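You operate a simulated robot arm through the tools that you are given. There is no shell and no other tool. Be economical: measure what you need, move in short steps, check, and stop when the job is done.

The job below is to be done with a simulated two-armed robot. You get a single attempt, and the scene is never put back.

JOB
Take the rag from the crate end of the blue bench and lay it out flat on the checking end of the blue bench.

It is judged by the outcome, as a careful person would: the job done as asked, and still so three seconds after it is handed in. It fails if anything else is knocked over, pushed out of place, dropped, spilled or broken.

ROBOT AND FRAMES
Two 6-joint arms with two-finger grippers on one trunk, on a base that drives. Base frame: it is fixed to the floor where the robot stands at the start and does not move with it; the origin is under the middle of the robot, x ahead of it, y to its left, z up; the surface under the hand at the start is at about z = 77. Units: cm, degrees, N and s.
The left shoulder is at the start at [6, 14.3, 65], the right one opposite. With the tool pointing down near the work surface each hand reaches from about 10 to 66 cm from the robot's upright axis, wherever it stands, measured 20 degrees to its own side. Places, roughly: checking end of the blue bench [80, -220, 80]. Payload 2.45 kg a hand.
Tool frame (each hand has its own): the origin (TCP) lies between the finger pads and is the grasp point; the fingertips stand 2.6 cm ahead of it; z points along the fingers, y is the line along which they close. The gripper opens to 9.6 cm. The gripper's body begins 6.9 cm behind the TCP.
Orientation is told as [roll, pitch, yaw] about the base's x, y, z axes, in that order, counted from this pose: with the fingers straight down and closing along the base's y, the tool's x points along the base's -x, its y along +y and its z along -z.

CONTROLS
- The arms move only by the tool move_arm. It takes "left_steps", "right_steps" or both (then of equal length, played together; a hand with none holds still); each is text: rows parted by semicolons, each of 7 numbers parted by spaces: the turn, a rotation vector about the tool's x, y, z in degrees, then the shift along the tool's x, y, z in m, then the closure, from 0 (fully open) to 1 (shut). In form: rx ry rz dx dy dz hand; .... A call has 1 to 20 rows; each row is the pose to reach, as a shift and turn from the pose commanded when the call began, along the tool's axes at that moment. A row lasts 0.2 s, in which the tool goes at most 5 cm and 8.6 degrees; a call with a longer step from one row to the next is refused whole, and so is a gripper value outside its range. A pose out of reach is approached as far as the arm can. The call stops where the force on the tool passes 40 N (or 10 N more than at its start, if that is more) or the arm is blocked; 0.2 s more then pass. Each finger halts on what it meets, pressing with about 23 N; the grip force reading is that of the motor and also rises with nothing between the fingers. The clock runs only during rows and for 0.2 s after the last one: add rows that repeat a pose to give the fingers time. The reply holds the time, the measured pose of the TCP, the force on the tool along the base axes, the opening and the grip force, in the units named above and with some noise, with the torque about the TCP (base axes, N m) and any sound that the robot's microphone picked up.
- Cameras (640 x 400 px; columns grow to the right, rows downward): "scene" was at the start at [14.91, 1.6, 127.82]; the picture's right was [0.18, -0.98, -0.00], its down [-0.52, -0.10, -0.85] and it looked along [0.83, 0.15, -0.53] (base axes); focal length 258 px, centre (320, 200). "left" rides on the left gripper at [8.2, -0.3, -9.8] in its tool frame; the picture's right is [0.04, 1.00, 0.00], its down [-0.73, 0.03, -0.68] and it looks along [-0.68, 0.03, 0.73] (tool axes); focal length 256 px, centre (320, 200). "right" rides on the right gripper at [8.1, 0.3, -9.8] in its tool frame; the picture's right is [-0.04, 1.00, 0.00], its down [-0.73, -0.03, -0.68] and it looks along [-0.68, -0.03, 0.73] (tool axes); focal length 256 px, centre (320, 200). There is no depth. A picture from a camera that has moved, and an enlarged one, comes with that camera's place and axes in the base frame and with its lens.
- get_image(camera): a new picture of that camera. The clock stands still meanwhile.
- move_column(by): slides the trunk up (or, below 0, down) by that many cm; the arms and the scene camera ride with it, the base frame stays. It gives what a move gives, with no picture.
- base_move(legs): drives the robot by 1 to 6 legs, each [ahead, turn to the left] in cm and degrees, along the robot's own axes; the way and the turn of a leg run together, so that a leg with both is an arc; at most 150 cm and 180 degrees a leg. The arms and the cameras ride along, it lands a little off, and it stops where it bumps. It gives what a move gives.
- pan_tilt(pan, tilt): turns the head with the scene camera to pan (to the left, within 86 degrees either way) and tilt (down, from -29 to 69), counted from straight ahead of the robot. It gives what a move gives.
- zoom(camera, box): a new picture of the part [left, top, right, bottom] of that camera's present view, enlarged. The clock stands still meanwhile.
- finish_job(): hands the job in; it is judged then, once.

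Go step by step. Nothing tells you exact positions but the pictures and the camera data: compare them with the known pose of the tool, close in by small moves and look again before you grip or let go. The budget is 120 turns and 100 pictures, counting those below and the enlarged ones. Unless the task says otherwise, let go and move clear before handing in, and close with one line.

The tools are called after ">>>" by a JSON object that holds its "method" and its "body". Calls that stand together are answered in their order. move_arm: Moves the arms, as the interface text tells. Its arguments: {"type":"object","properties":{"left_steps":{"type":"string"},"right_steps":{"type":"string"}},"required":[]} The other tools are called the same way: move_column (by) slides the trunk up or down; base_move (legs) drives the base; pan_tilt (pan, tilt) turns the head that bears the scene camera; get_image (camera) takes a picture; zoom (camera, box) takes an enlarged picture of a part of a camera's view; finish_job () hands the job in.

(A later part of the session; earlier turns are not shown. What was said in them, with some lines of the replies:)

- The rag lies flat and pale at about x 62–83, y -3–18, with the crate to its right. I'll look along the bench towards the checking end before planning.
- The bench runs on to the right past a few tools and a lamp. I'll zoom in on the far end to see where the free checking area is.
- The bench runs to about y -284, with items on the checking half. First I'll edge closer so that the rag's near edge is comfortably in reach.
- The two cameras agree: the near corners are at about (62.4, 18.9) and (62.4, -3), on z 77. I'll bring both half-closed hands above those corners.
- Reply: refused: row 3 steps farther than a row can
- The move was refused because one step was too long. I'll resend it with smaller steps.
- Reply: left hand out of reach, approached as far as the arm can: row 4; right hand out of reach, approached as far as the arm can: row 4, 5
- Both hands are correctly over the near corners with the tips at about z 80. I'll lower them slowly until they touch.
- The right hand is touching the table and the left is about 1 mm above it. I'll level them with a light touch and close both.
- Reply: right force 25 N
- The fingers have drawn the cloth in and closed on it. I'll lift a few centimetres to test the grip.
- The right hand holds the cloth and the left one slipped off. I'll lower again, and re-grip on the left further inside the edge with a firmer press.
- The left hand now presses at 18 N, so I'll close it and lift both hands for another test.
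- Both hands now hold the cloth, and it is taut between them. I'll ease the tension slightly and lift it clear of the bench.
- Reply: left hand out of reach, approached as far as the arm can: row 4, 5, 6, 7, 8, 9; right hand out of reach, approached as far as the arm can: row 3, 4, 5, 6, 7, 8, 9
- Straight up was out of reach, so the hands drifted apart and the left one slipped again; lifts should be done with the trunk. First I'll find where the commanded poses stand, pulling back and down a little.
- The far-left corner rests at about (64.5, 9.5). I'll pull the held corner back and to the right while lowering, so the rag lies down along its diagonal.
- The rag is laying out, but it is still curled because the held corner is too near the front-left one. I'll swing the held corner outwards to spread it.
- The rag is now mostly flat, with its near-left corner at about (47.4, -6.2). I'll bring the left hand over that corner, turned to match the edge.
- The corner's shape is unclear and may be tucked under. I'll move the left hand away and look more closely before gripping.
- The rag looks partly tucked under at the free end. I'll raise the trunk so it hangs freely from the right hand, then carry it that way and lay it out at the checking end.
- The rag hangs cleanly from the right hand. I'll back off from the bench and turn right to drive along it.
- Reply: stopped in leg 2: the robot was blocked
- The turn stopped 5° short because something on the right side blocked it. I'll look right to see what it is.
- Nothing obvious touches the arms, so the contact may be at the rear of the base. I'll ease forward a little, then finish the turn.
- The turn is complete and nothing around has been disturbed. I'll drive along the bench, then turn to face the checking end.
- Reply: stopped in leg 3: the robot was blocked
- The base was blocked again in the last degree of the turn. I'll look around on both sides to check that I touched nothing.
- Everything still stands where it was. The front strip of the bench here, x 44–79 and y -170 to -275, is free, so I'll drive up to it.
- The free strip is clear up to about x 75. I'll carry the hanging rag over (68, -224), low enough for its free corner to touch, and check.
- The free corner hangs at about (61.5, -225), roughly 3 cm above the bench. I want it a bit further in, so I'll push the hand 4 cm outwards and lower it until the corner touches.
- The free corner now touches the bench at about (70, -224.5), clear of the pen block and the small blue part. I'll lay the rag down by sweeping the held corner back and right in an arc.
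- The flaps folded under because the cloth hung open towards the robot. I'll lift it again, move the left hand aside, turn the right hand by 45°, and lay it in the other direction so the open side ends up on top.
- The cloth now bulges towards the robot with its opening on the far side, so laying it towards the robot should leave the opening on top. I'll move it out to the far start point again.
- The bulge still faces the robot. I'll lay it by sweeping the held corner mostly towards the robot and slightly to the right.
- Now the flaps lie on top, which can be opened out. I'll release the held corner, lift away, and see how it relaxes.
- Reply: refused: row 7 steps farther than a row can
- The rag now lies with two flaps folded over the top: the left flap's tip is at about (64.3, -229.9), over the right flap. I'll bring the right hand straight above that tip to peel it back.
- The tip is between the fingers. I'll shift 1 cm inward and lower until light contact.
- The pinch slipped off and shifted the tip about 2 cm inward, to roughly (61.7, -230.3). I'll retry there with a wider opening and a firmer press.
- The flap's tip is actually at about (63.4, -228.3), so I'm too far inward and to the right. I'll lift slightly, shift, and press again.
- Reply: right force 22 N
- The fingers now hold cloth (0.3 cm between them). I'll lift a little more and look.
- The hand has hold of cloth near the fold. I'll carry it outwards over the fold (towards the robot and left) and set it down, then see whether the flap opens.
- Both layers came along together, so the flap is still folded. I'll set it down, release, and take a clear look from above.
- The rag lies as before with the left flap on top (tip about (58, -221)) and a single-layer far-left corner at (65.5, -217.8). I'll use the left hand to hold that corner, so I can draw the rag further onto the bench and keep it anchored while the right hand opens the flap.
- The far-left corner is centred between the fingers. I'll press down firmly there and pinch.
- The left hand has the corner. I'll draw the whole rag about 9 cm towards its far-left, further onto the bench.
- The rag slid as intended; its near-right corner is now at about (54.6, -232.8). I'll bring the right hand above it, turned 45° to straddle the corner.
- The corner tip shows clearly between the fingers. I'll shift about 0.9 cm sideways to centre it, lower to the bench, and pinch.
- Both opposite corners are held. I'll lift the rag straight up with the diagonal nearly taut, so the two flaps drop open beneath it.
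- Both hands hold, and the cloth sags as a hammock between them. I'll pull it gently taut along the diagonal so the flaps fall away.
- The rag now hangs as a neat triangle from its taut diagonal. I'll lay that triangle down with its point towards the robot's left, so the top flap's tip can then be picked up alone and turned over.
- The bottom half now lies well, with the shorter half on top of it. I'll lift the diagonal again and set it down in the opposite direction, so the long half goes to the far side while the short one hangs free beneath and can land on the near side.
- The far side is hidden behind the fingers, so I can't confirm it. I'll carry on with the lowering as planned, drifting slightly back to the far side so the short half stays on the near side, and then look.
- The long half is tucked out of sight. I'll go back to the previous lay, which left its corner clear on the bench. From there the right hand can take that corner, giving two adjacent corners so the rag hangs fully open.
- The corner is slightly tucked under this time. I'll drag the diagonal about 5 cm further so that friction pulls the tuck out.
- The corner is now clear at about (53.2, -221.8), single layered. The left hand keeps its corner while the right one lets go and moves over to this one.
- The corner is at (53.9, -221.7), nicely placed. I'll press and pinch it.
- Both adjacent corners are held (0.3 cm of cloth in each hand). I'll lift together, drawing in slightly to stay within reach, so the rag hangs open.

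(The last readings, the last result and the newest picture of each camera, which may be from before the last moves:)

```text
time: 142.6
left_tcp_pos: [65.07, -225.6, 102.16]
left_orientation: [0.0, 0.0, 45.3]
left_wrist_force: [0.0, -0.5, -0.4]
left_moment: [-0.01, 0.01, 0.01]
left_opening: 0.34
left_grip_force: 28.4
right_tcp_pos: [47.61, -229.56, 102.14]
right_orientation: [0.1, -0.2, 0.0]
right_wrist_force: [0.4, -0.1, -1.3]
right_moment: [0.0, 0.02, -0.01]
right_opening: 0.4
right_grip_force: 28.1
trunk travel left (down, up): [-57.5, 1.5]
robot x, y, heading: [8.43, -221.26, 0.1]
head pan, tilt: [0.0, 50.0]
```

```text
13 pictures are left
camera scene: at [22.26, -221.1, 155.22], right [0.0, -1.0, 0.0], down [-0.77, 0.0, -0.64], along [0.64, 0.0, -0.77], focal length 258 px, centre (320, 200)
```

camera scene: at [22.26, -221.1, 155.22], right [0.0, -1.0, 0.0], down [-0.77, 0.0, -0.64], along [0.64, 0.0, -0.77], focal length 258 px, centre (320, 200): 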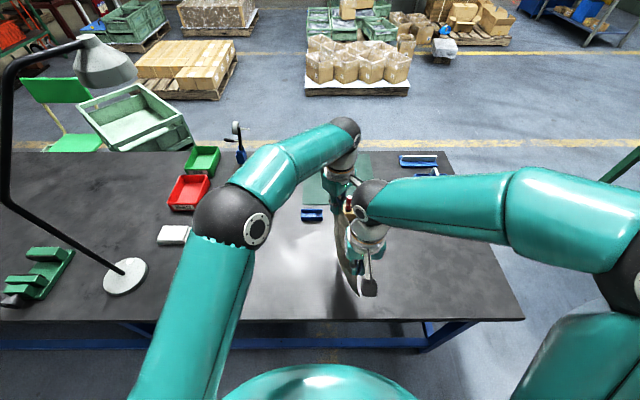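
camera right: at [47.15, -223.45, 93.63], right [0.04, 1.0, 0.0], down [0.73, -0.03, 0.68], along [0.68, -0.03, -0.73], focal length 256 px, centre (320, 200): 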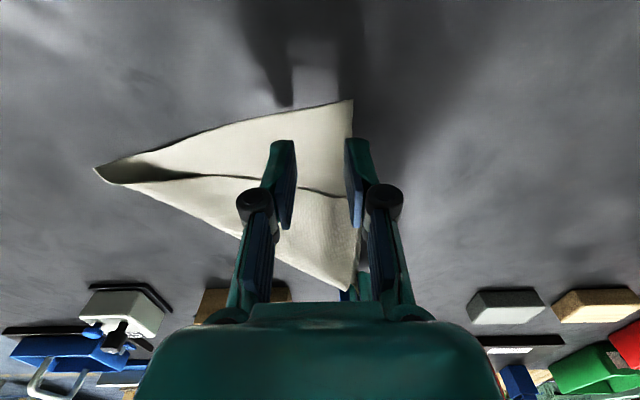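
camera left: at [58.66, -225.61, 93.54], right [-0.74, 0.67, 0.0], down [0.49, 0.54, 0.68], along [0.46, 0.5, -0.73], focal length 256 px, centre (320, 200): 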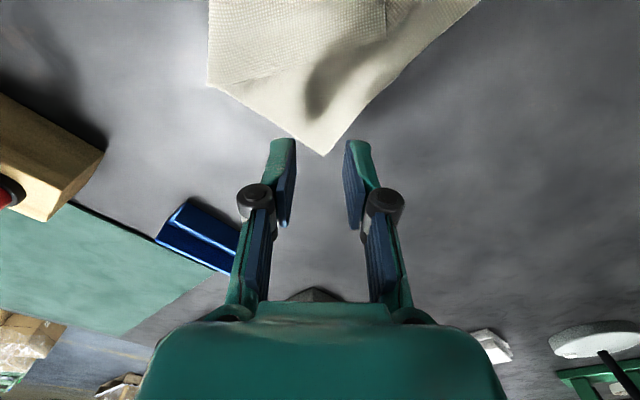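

Both corners are still held and the sheet hangs edge-on to the camera. I'll stretch it slightly and shift 5 cm to the right as a start point, checking the forces.

>>> {"method": "move_arm", "body": {"left_steps": "0 0 0 0.009 -0.009 0 1; 0 0 0 0.018 -0.0175 0 1; 0 0 0 0.027 -0.026 0 1; 0 0 0 0.0356 -0.035 0 1; 0 0 0 0.0356 -0.035 0 1; 0 0 0 0.0356 -0.035 0 1", "right_steps": "0 0 0 0.002 -0.0125 0 1; 0 0 0 0.004 -0.025 0 1; 0 0 0 0.006 -0.0375 0 1; 0 0 0 0.008 -0.05 0 1; 0 0 0 0.008 -0.05 0 1; 0 0 0 0.008 -0.05 0 1"}}

>>> {"method": "get_image", "body": {"camera": "right"}}

```text
time: 144.0
left_tcp_pos: [65.16, -230.53, 102.04]
left_orientation: [0.0, 0.1, 45.4]
left_wrist_force: [0.3, 0.4, -1.4]
left_moment: [0.02, -0.02, -0.02]
left_opening: 0.35
left_grip_force: 24.1
right_tcp_pos: [46.92, -234.76, 102.25]
right_orientation: [0.0, 0.0, 0.0]
right_wrist_force: [0.1, -0.4, 0.1]
right_moment: [-0.03, 0.0, 0.03]
right_opening: 0.35
right_grip_force: 27.9
trunk travel left (down, up): [-57.5, 1.5]
robot x, y, heading: [8.51, -221.28, -0.2]
head pan, tilt: [0.0, 50.0]
```

```text
12 pictures are left
camera right: at [38.85, -234.44, 112.01], right [0.04, 1.0, 0.0], down [0.73, -0.03, 0.68], along [0.68, -0.03, -0.73], focal length 256 px, centre (320, 200)
```

right: 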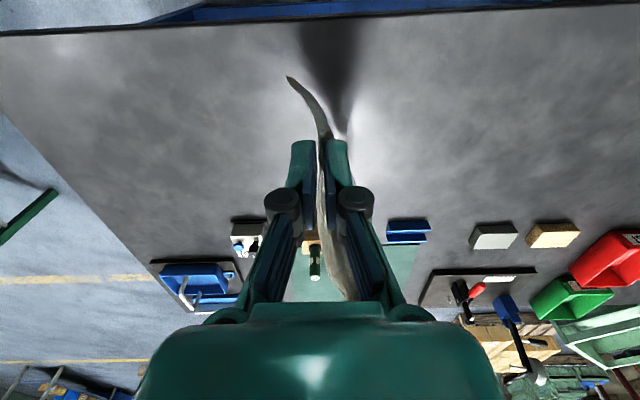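

The rag hangs as a single open sheet with its tail bending to the right. I'll lay it down by moving both hands left while lowering, with a final drag to straighten it.

>>> {"method": "move_arm", "body": {"left_steps": "0 0 0 -0.0142 0.014 0.01 1; 0 0 0 -0.0356 0.0351 0.02 1; 0 0 0 -0.057 0.0562 0.03 1; 0 0 0 -0.0748 0.0737 0.045 1; 0 0 0 -0.0926 0.0913 0.065 1; 0 0 0 -0.1068 0.1053 0.085 1; 0 0 0 -0.121 0.1193 0.11 1; 0 0 0 -0.1317 0.1299 0.14 1; 0 0 0 -0.1388 0.1369 0.165 1; 0 0 0 -0.146 0.1439 0.19 1; 0 0 0 -0.1531 0.1509 0.205 1; 0 0 0 -0.1638 0.1615 0.212 1; 0 0 0 -0.178 0.1755 0.214 1; 0 0 0 -0.1851 0.1825 0.214 1; 0 0 0 -0.1851 0.1825 0.214 1", "right_steps": "0 0 0 0 0.02 0.01 1; 0 0 0 0 0.05 0.02 1; 0 0 0 0 0.08 0.03 1; 0 0 0 0 0.105 0.045 1; 0 0 0 0 0.13 0.065 1; 0 0 0 0 0.15 0.085 1; 0 0 0 0 0.17 0.11 1; 0 0 0 0 0.185 0.14 1; 0 0 0 0 0.195 0.165 1; 0 0 0 0 0.205 0.19 1; 0 0 0 0 0.215 0.205 1; 0 0 0 0 0.23 0.212 1; 0 0 0 0 0.25 0.214 1; 0 0 0 0 0.26 0.214 1; 0 0 0 0 0.26 0.214 1"}}

>>> {"method": "get_image", "body": {"camera": "scene"}}

```text
time: 147.4
left_tcp_pos: [65.29, -204.59, 80.3]
left_orientation: [0.0, 0.0, 45.3]
left_wrist_force: [-0.2, -0.4, 1.0]
left_moment: [0.03, -0.02, 0.01]
left_opening: 0.28
left_grip_force: 20.8
right_tcp_pos: [49.9, -211.42, 81.22]
right_orientation: [1.4, 0.3, -5.7]
right_wrist_force: [0.0, 0.2, -1.3]
right_moment: [0.03, 0.01, -0.03]
right_opening: 0.46
right_grip_force: 26.8
trunk travel left (down, up): [-57.5, 1.5]
robot x, y, heading: [8.33, -221.26, 0.1]
head pan, tilt: [0.0, 50.0]
stopped in row 15 (right hand): the arm was blocked; the commanded pose is now the measured one
```

```text
11 pictures are left
camera scene: at [22.39, -221.11, 154.89], right [0.0, -1.0, 0.0], down [-0.77, 0.0, -0.64], along [0.64, 0.0, -0.77], focal length 258 px, centre (320, 200)
```

scene: 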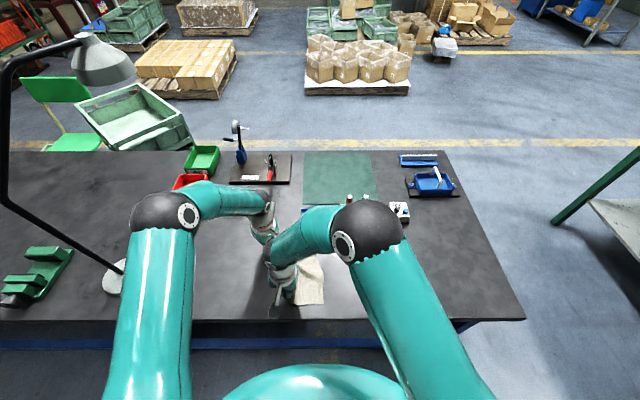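

The right arm touched the left one near the end and stopped; the rag seems to be down. I'll zoom in on it.

>>> {"method": "zoom", "body": {"camera": "scene", "box": [240, 220, 380, 320]}}

>>> {"method": "get_image", "body": {"camera": "right"}}

```text
4.00 times, centred on (310, 270) of scene
camera zoom: at [22.39, -221.11, 154.89], right [0.0, -1.0, 0.0], down [-0.77, 0.0, -0.64], along [0.64, 0.0, -0.77], focal length 1031 px, centre (360, -80)
```

zoom: 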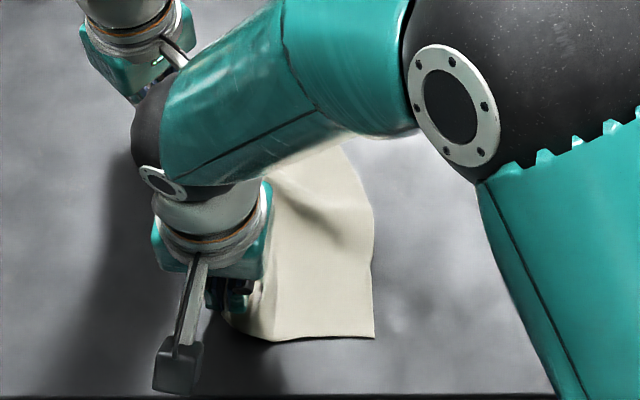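

```text
9 pictures are left
camera right: at [41.98, -210.61, 91.0], right [0.14, 0.99, 0.02], down [0.73, -0.12, 0.67], along [0.67, -0.08, -0.74], focal length 256 px, centre (320, 200)
```

right: 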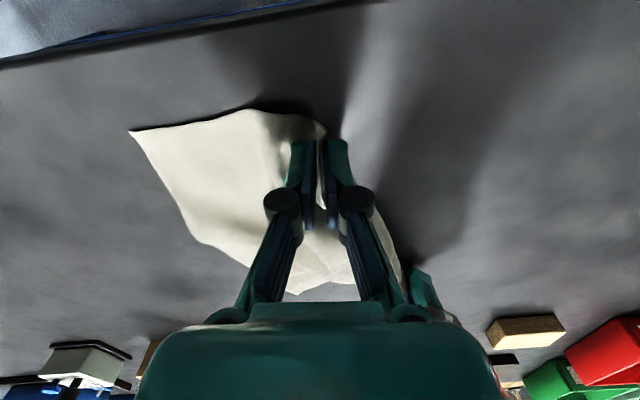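

The rag is almost open, only slack along the held edge with the far-right corner perhaps slightly tucked. I'll pull the held edge taut again and drag it a few centimetres further left, moving the left hand first.

>>> {"method": "move_arm", "body": {"left_steps": "0 0 0 -0.01 0.008 0 1; 0 0 0 -0.02 0.0155 0 1; 0 0 0 -0.032 0.0245 0 1; 0 0 0 -0.032 0.0245 0 1; 0 0 0 -0.032 0.0245 0 1; 0 0 0 -0.032 0.0245 0 1", "right_steps": "0 0 -1.5 0.008 0 0 1; 0 0 -3 0.014 0.006 0.002 1; 0 0 -4.5 0.019 0.013 0.004 1; 0 0 -5.7 0.0224 0.02 0.005 1; 0 0 -5.7 0.0224 0.025 0.006 1; 0 0 -5.7 0.0224 0.025 0.006 1"}}

>>> {"method": "zoom", "body": {"camera": "scene", "box": [240, 220, 380, 320]}}

```text
time: 149.0
left_tcp_pos: [65.77, -200.7, 80.5]
left_orientation: [0.0, -0.1, 45.3]
left_wrist_force: [0.7, 0.0, -2.4]
left_moment: [-0.02, 0.01, -0.04]
left_opening: 0.18
left_grip_force: 20.0
right_tcp_pos: [50.16, -211.12, 81.08]
right_orientation: [2.1, 0.9, -4.6]
right_wrist_force: [-0.6, -0.2, -0.2]
right_moment: [0.01, 0.01, -0.01]
right_opening: 0.2
right_grip_force: 21.4
trunk travel left (down, up): [-57.5, 1.5]
robot x, y, heading: [8.52, -220.87, -0.5]
head pan, tilt: [0.0, 50.0]
stopped in row 6 (right hand): the arm was blocked; the commanded pose is now the measured one
```

```text
4.00 times, centred on (310, 270) of scene
camera zoom: at [22.38, -221.12, 155.17], right [0.0, -1.0, 0.0], down [-0.77, 0.0, -0.64], along [0.64, 0.0, -0.77], focal length 1031 px, centre (360, -80)
```

zoom: 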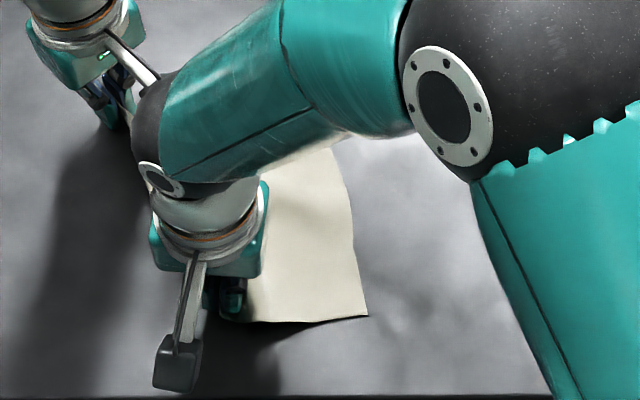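

The cloth looks properly open now. The right arm can go no further across, so I'll release with both hands, lift clear, and look at the whole rag.

>>> {"method": "move_arm", "body": {"left_steps": "0 0 0 0 0 0.005 1; 0 0 0 0 0 0.005 0.9; 0 0 0 0 0 0.005 0.8; 0 0 0 0 0 0.005 0.65; 0 0 0 0 0 -0.02 0.65; 0 0 0 0 0 -0.06 0.65; 0 0 0 -0.01 0.02 -0.09 0.65; 0 0 0 -0.01 0.045 -0.1 0.65; 0 0 0 0 0.08 -0.1 0.65; 0 0 0 0.01 0.11 -0.1 0.65; 0 0 0 0.01 0.11 -0.1 0.65; 0 0 0 0.01 0.11 -0.1 0.65; 0 0 0 0.01 0.11 -0.1 0.65; 0 0 0 0.01 0.11 -0.1 0.65", "right_steps": "0 0 0 0 0 0.004 1; 0 0 0 0 0 0.004 0.9; 0 0 0 0 0 0.004 0.8; 0 0 0 0 0 0.004 0.65; 0 0 0 0 0 -0.02 0.65; 0 0 0 0 0 -0.06 0.65; 0 0 0 0 -0.03 -0.08 0.65; 0 0 0 0 -0.07 -0.09 0.65; 0 0 0 0 -0.11 -0.09 0.65; 0 0 0 0 -0.15 -0.09 0.65; 0 0 0 0 -0.19 -0.09 0.65; 0 0 0 0 -0.23 -0.09 0.65; 0 0 0 0 -0.27 -0.09 0.65; 0 0 0 0 -0.31 -0.09 0.65"}}

>>> {"method": "zoom", "body": {"camera": "scene", "box": [220, 190, 380, 310]}}

```text
time: 152.0
left_tcp_pos: [57.18, -193.66, 90.58]
left_orientation: [0.1, -0.1, 45.4]
left_wrist_force: [-0.3, -0.2, 0.3]
left_moment: [0.02, -0.01, 0.0]
left_opening: 3.34
left_grip_force: 0.1
right_tcp_pos: [47.64, -242.36, 88.8]
right_orientation: [2.0, 1.0, -4.2]
right_wrist_force: [0.3, 0.3, -0.9]
right_moment: [0.01, 0.0, 0.0]
right_opening: 3.37
right_grip_force: 0.2
trunk travel left (down, up): [-57.5, 1.5]
robot x, y, heading: [8.31, -221.44, -0.0]
head pan, tilt: [0.0, 50.0]
```

```text
3.33 times, centred on (300, 250) of scene
camera zoom: at [22.29, -221.17, 155.22], right [0.0, -1.0, 0.0], down [-0.77, 0.0, -0.64], along [0.64, 0.0, -0.77], focal length 859 px, centre (387, 33)
```

zoom: 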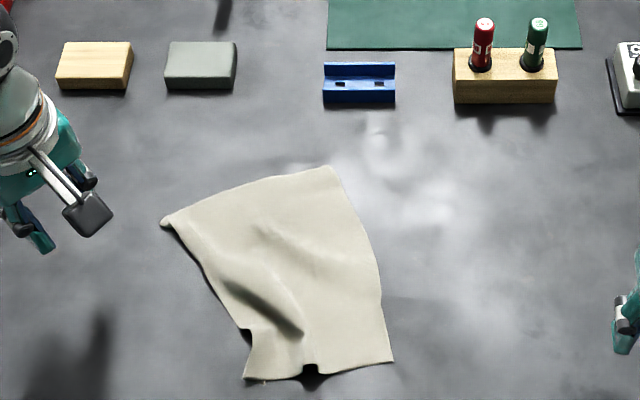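

All four corners are now visible and the rag is open, with only some crumpling by the near-left corner. I'll pinch the far corner near (69, -215) with the right hand and draw the rag inward along its diagonal to straighten it.

>>> {"method": "move_arm", "body": {"right_steps": "0 0 3 -0.017 0.03 -0.01 0.72; 0 0 6 -0.034 0.06 -0.01 0.72; 0 0 9 -0.052 0.09 -0.01 0.72; 0 0 12 -0.07 0.12 -0.01 0.72; 0 0 15 -0.087 0.15 -0.01 0.72; 0 0 18 -0.104 0.18 -0.01 0.72; 0 0 21 -0.121 0.21 -0.01 0.72; 0 0 21 -0.138 0.24 -0.005 0.72; 0 0 21 -0.155 0.268 0.01 0.72; 0 0 21 -0.171 0.293 0.03 0.72; 0 0 21 -0.171 0.293 0.05 0.72; 0 0 21 -0.171 0.293 0.05 0.72"}}

>>> {"method": "get_image", "body": {"camera": "right"}}

```text
time: 154.6
left_tcp_pos: [57.27, -193.64, 90.65]
left_orientation: [0.0, 0.0, 45.3]
left_wrist_force: [0.2, 0.3, -0.8]
left_moment: [0.01, -0.01, -0.02]
left_opening: 3.36
left_grip_force: 0.1
right_tcp_pos: [66.65, -213.98, 84.47]
right_orientation: [1.5, 1.6, -25.2]
right_wrist_force: [-0.2, -0.3, 0.1]
right_moment: [0.0, 0.02, -0.03]
right_opening: 2.66
right_grip_force: 0.1
trunk travel left (down, up): [-57.5, 1.5]
robot x, y, heading: [8.46, -221.09, 0.0]
head pan, tilt: [0.0, 50.0]
```

```text
6 pictures are left
camera right: at [59.69, -210.58, 94.46], right [0.46, 0.89, 0.02], down [0.66, -0.36, 0.66], along [0.59, -0.29, -0.75], focal length 256 px, centre (320, 200)
```

right: 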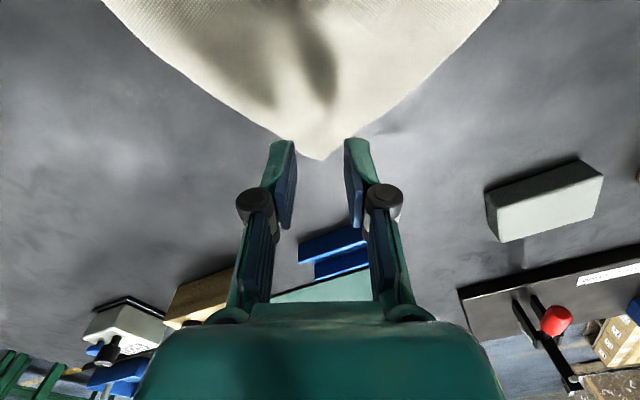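

The corner is centred between the fingers at about (69.7, -215.4). I'll press and pinch it.

>>> {"method": "move_arm", "body": {"right_steps": "0 0 0 0 0 0.02 0.72; 0 0 0 0 0 0.038 0.72; 0 0 0 0 0 0.045 0.72; 0 0 0 0 0 0.0472 0.72; 0 0 0 0 0 0.0485 0.72; 0 0 0 0 0 0.0485 0.72"}}

```text
time: 156.0
left_tcp_pos: [57.13, -193.68, 90.63]
left_orientation: [0.0, 0.0, 45.4]
left_wrist_force: [0.0, 0.9, 0.4]
left_moment: [0.0, 0.01, -0.01]
left_opening: 3.36
left_grip_force: 0.1
right_tcp_pos: [66.76, -213.9, 79.84]
right_orientation: [1.4, 1.5, -25.1]
right_wrist_force: [-1.0, -0.2, 6.2]
right_moment: [-0.14, 0.06, -0.02]
right_opening: 2.72
right_grip_force: 0.3
trunk travel left (down, up): [-57.5, 1.5]
robot x, y, heading: [8.52, -220.94, -0.0]
head pan, tilt: [0.0, 50.0]
```

>>> {"method": "move_arm", "body": {"right_steps": "0 0 0 0 0 0.001 0.72; 0 0 0 0 0 0.0018 0.72; 0 0 0 0 0 0.002 0.8; 0 0 0 0 0 0.0022 0.87; 0 0 0 0 0 0.0022 0.94; 0 0 0 0 0 0.0022 1; 0 0 0 0 0 0.0022 1; 0 0 0 0 0 0.0022 1; 0 0 0 0 0 -0.005 1; 0 0 0 0 0 -0.009 1; 0 0 0 0 0 -0.009 1"}}

```text
time: 158.4
left_tcp_pos: [57.2, -193.67, 90.51]
left_orientation: [-0.1, -0.1, 45.4]
left_wrist_force: [-0.2, 0.2, 0.8]
left_moment: [-0.02, 0.01, -0.03]
left_opening: 3.37
left_grip_force: 0.1
right_tcp_pos: [66.83, -213.81, 80.33]
right_orientation: [1.3, 1.6, -25.1]
right_wrist_force: [0.6, -0.2, 0.1]
right_moment: [0.01, 0.01, -0.01]
right_opening: 0.26
right_grip_force: 20.7
trunk travel left (down, up): [-57.5, 1.5]
robot x, y, heading: [8.57, -221.14, 0.0]
head pan, tilt: [0.0, 50.0]
```

The far corner is gripped. I'll drag it 5 cm away from the robot along the diagonal and then look.

>>> {"method": "move_arm", "body": {"right_steps": "0 0 0 -0.012 0.003 0 1; 0 0 0 -0.025 0.006 0 1; 0 0 0 -0.037 0.009 0 1; 0 0 0 -0.0495 0.012 0 1; 0 0 0 -0.0495 0.012 0.002 1; 0 0 0 -0.0495 0.012 0.002 1"}}

>>> {"method": "zoom", "body": {"camera": "scene", "box": [220, 190, 380, 310]}}

```text
time: 159.8
left_tcp_pos: [57.17, -193.53, 90.56]
left_orientation: [0.1, 0.1, 45.4]
left_wrist_force: [0.1, 0.0, -0.2]
left_moment: [-0.02, 0.0, -0.01]
left_opening: 3.36
left_grip_force: 0.1
right_tcp_pos: [70.79, -215.14, 80.47]
right_orientation: [1.5, 1.5, -25.2]
right_wrist_force: [0.6, -0.4, -1.0]
right_moment: [0.04, 0.01, 0.02]
right_opening: 0.31
right_grip_force: 20.6
right hand out of reach, approached as far as the arm can: row 4, 5, 6
trunk travel left (down, up): [-57.5, 1.5]
robot x, y, heading: [8.28, -221.15, -0.1]
head pan, tilt: [0.0, 50.0]
```

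```text
3.33 times, centred on (300, 250) of scene
camera zoom: at [22.36, -221.08, 155.21], right [0.0, -1.0, 0.0], down [-0.77, 0.0, -0.64], along [0.64, 0.0, -0.77], focal length 859 px, centre (387, 33)
```

zoom: 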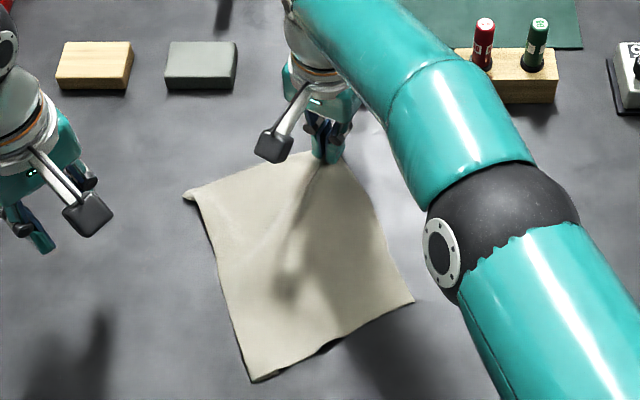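

The pull has straightened it: the crumple is gone and all four sides are out. I'll lower slightly, let go gently, and move the hand clear.

>>> {"method": "move_arm", "body": {"right_steps": "0 0 0 0 0 0.004 1; 0 0 0 0 0 0.005 0.93; 0 0 0 0 0 0.005 0.86; 0 0 0 0 0 0.005 0.78; 0 0 0 0 0 0.005 0.7; 0 0 0 0 0 -0.02 0.7; 0 0 0 0 0 -0.05 0.7; 0 0 0 0.01 -0.02 -0.08 0.7; 0 0 0 0.025 -0.05 -0.1 0.7; 0 0 0 0.04 -0.085 -0.1 0.7; 0 0 0 0.05 -0.12 -0.1 0.7; 0 0 0 0.055 -0.16 -0.1 0.7; 0 0 0 0.055 -0.2 -0.1 0.7; 0 0 0 0.055 -0.24 -0.1 0.7; 0 0 0 0.055 -0.28 -0.1 0.7"}}

>>> {"method": "zoom", "body": {"camera": "scene", "box": [220, 190, 380, 310]}}

```text
time: 163.0
left_tcp_pos: [57.11, -193.66, 90.65]
left_orientation: [0.0, 0.0, 45.4]
left_wrist_force: [0.4, -0.2, 0.3]
left_moment: [0.02, -0.01, -0.01]
left_opening: 3.34
left_grip_force: 0.1
right_tcp_pos: [53.92, -238.56, 89.86]
right_orientation: [1.4, 1.5, -25.2]
right_wrist_force: [-0.1, -0.5, 0.2]
right_moment: [-0.01, 0.03, -0.05]
right_opening: 2.89
right_grip_force: 0.0
trunk travel left (down, up): [-57.5, 1.5]
robot x, y, heading: [8.36, -221.11, -0.3]
head pan, tilt: [0.0, 50.0]
```

```text
3.33 times, centred on (300, 250) of scene
camera zoom: at [22.29, -221.16, 155.22], right [0.0, -1.0, 0.0], down [-0.77, 0.0, -0.64], along [0.64, 0.0, -0.77], focal length 859 px, centre (387, 33)
```

zoom: 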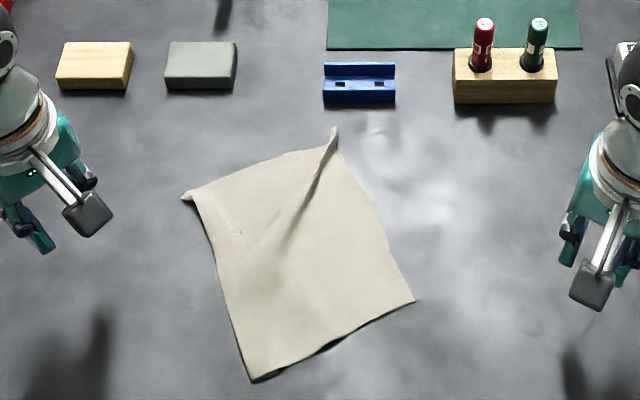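

The rag is spread flat except for a small pinched ridge at the far corner. I'll press closed fingers onto that ridge and open them to smooth it outwards.

>>> {"method": "move_arm", "body": {"right_steps": "0 0 0 0 0.04 0 1; 0 0 0 0 0.08 0 1; 0 0 0 0 0.12 0 1; 0 0 0 -0.005 0.16 0 1; 0 0 0 -0.015 0.2 0 1; 0 0 0 -0.028 0.235 0 1; 0 0 0 -0.04 0.265 0.01 1; 0 0 0 -0.046 0.288 0.03 1; 0 0 0 -0.046 0.288 0.06 1; 0 0 0 -0.046 0.288 0.085 1; 0 0 0 -0.046 0.288 0.096 1; 0 0 0 -0.046 0.288 0.0995 1; 0 0 0 -0.046 0.288 0.0995 1"}}

```text
time: 165.8
left_tcp_pos: [57.22, -193.53, 90.59]
left_orientation: [0.0, 0.0, 45.2]
left_wrist_force: [0.0, 0.3, -1.0]
left_moment: [0.01, -0.02, -0.02]
left_opening: 3.34
left_grip_force: 0.1
right_tcp_pos: [70.47, -214.04, 80.68]
right_orientation: [1.5, 1.5, -25.2]
right_wrist_force: [-1.2, -0.1, -0.7]
right_moment: [-0.02, 0.05, -0.05]
right_opening: 0.02
right_grip_force: 22.7
trunk travel left (down, up): [-57.5, 1.5]
robot x, y, heading: [8.63, -221.04, -0.1]
head pan, tilt: [0.0, 50.0]
```

>>> {"method": "move_arm", "body": {"right_steps": "0 0 0 0 -0.005 0.004 1; 0 0 0 0 -0.005 0.008 1; 0 0 0 0 -0.005 0.0097 1; 0 0 0 0 -0.005 0.0097 1; 0 0 0 0 -0.005 0.0097 0.92; 0 0 0 0 -0.005 0.0097 0.84; 0 0 0 0 -0.005 0.0097 0.76; 0 0 0 0 -0.005 0.0097 0.66; 0 0 0 0 -0.005 0.0097 0.58; 0 0 0 0 -0.005 0.0097 0.58; 0 0 0 0 -0.005 -0.02 0.58; 0 0 0 0 -0.005 -0.06 0.58; 0 0 0 0.01 -0.03 -0.09 0.58; 0 0 0 0.02 -0.065 -0.09 0.58; 0 0 0 0.03 -0.1 -0.09 0.58; 0 0 0 0.03 -0.14 -0.09 0.58; 0 0 0 0.03 -0.18 -0.09 0.58; 0 0 0 0.03 -0.22 -0.09 0.58; 0 0 0 0.03 -0.26 -0.09 0.58"}}

>>> {"method": "zoom", "body": {"camera": "scene", "box": [220, 190, 380, 310]}}

```text
time: 169.8
left_tcp_pos: [57.2, -193.71, 90.69]
left_orientation: [0.0, 0.1, 45.4]
left_wrist_force: [-1.3, -0.5, 0.1]
left_moment: [0.04, -0.04, 0.0]
left_opening: 3.32
left_grip_force: 0.2
right_tcp_pos: [56.58, -236.61, 89.04]
right_orientation: [1.6, 1.7, -25.2]
right_wrist_force: [-0.2, 0.6, -0.7]
right_moment: [0.04, -0.01, 0.02]
right_opening: 4.06
right_grip_force: 0.1
trunk travel left (down, up): [-57.5, 1.5]
robot x, y, heading: [8.52, -220.78, -0.4]
head pan, tilt: [0.0, 50.0]
```

```text
3.33 times, centred on (300, 250) of scene
camera zoom: at [22.28, -221.17, 155.22], right [0.0, -1.0, 0.0], down [-0.77, 0.0, -0.64], along [0.64, 0.0, -0.77], focal length 859 px, centre (387, 33)
```

zoom: 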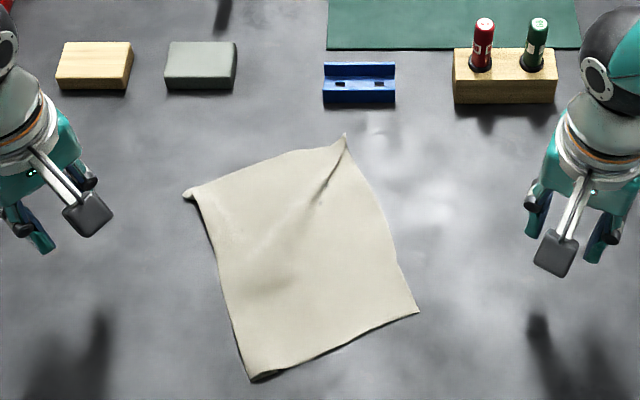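

The rag now lies spread out flat on the checking end, with only a faint crease at one corner. Both hands are open and clear of it, and the other items are where they were, so I'm handing in.

>>> {"method": "finish_job", "body": {}}

```text
The job is handed in.
```

The rag is on the checking end of the blue bench, spread out flat with a faint crease at the far corner and a slight curl at the near-left one; nothing else on the bench looked moved in the pictures, and the job is handed in.
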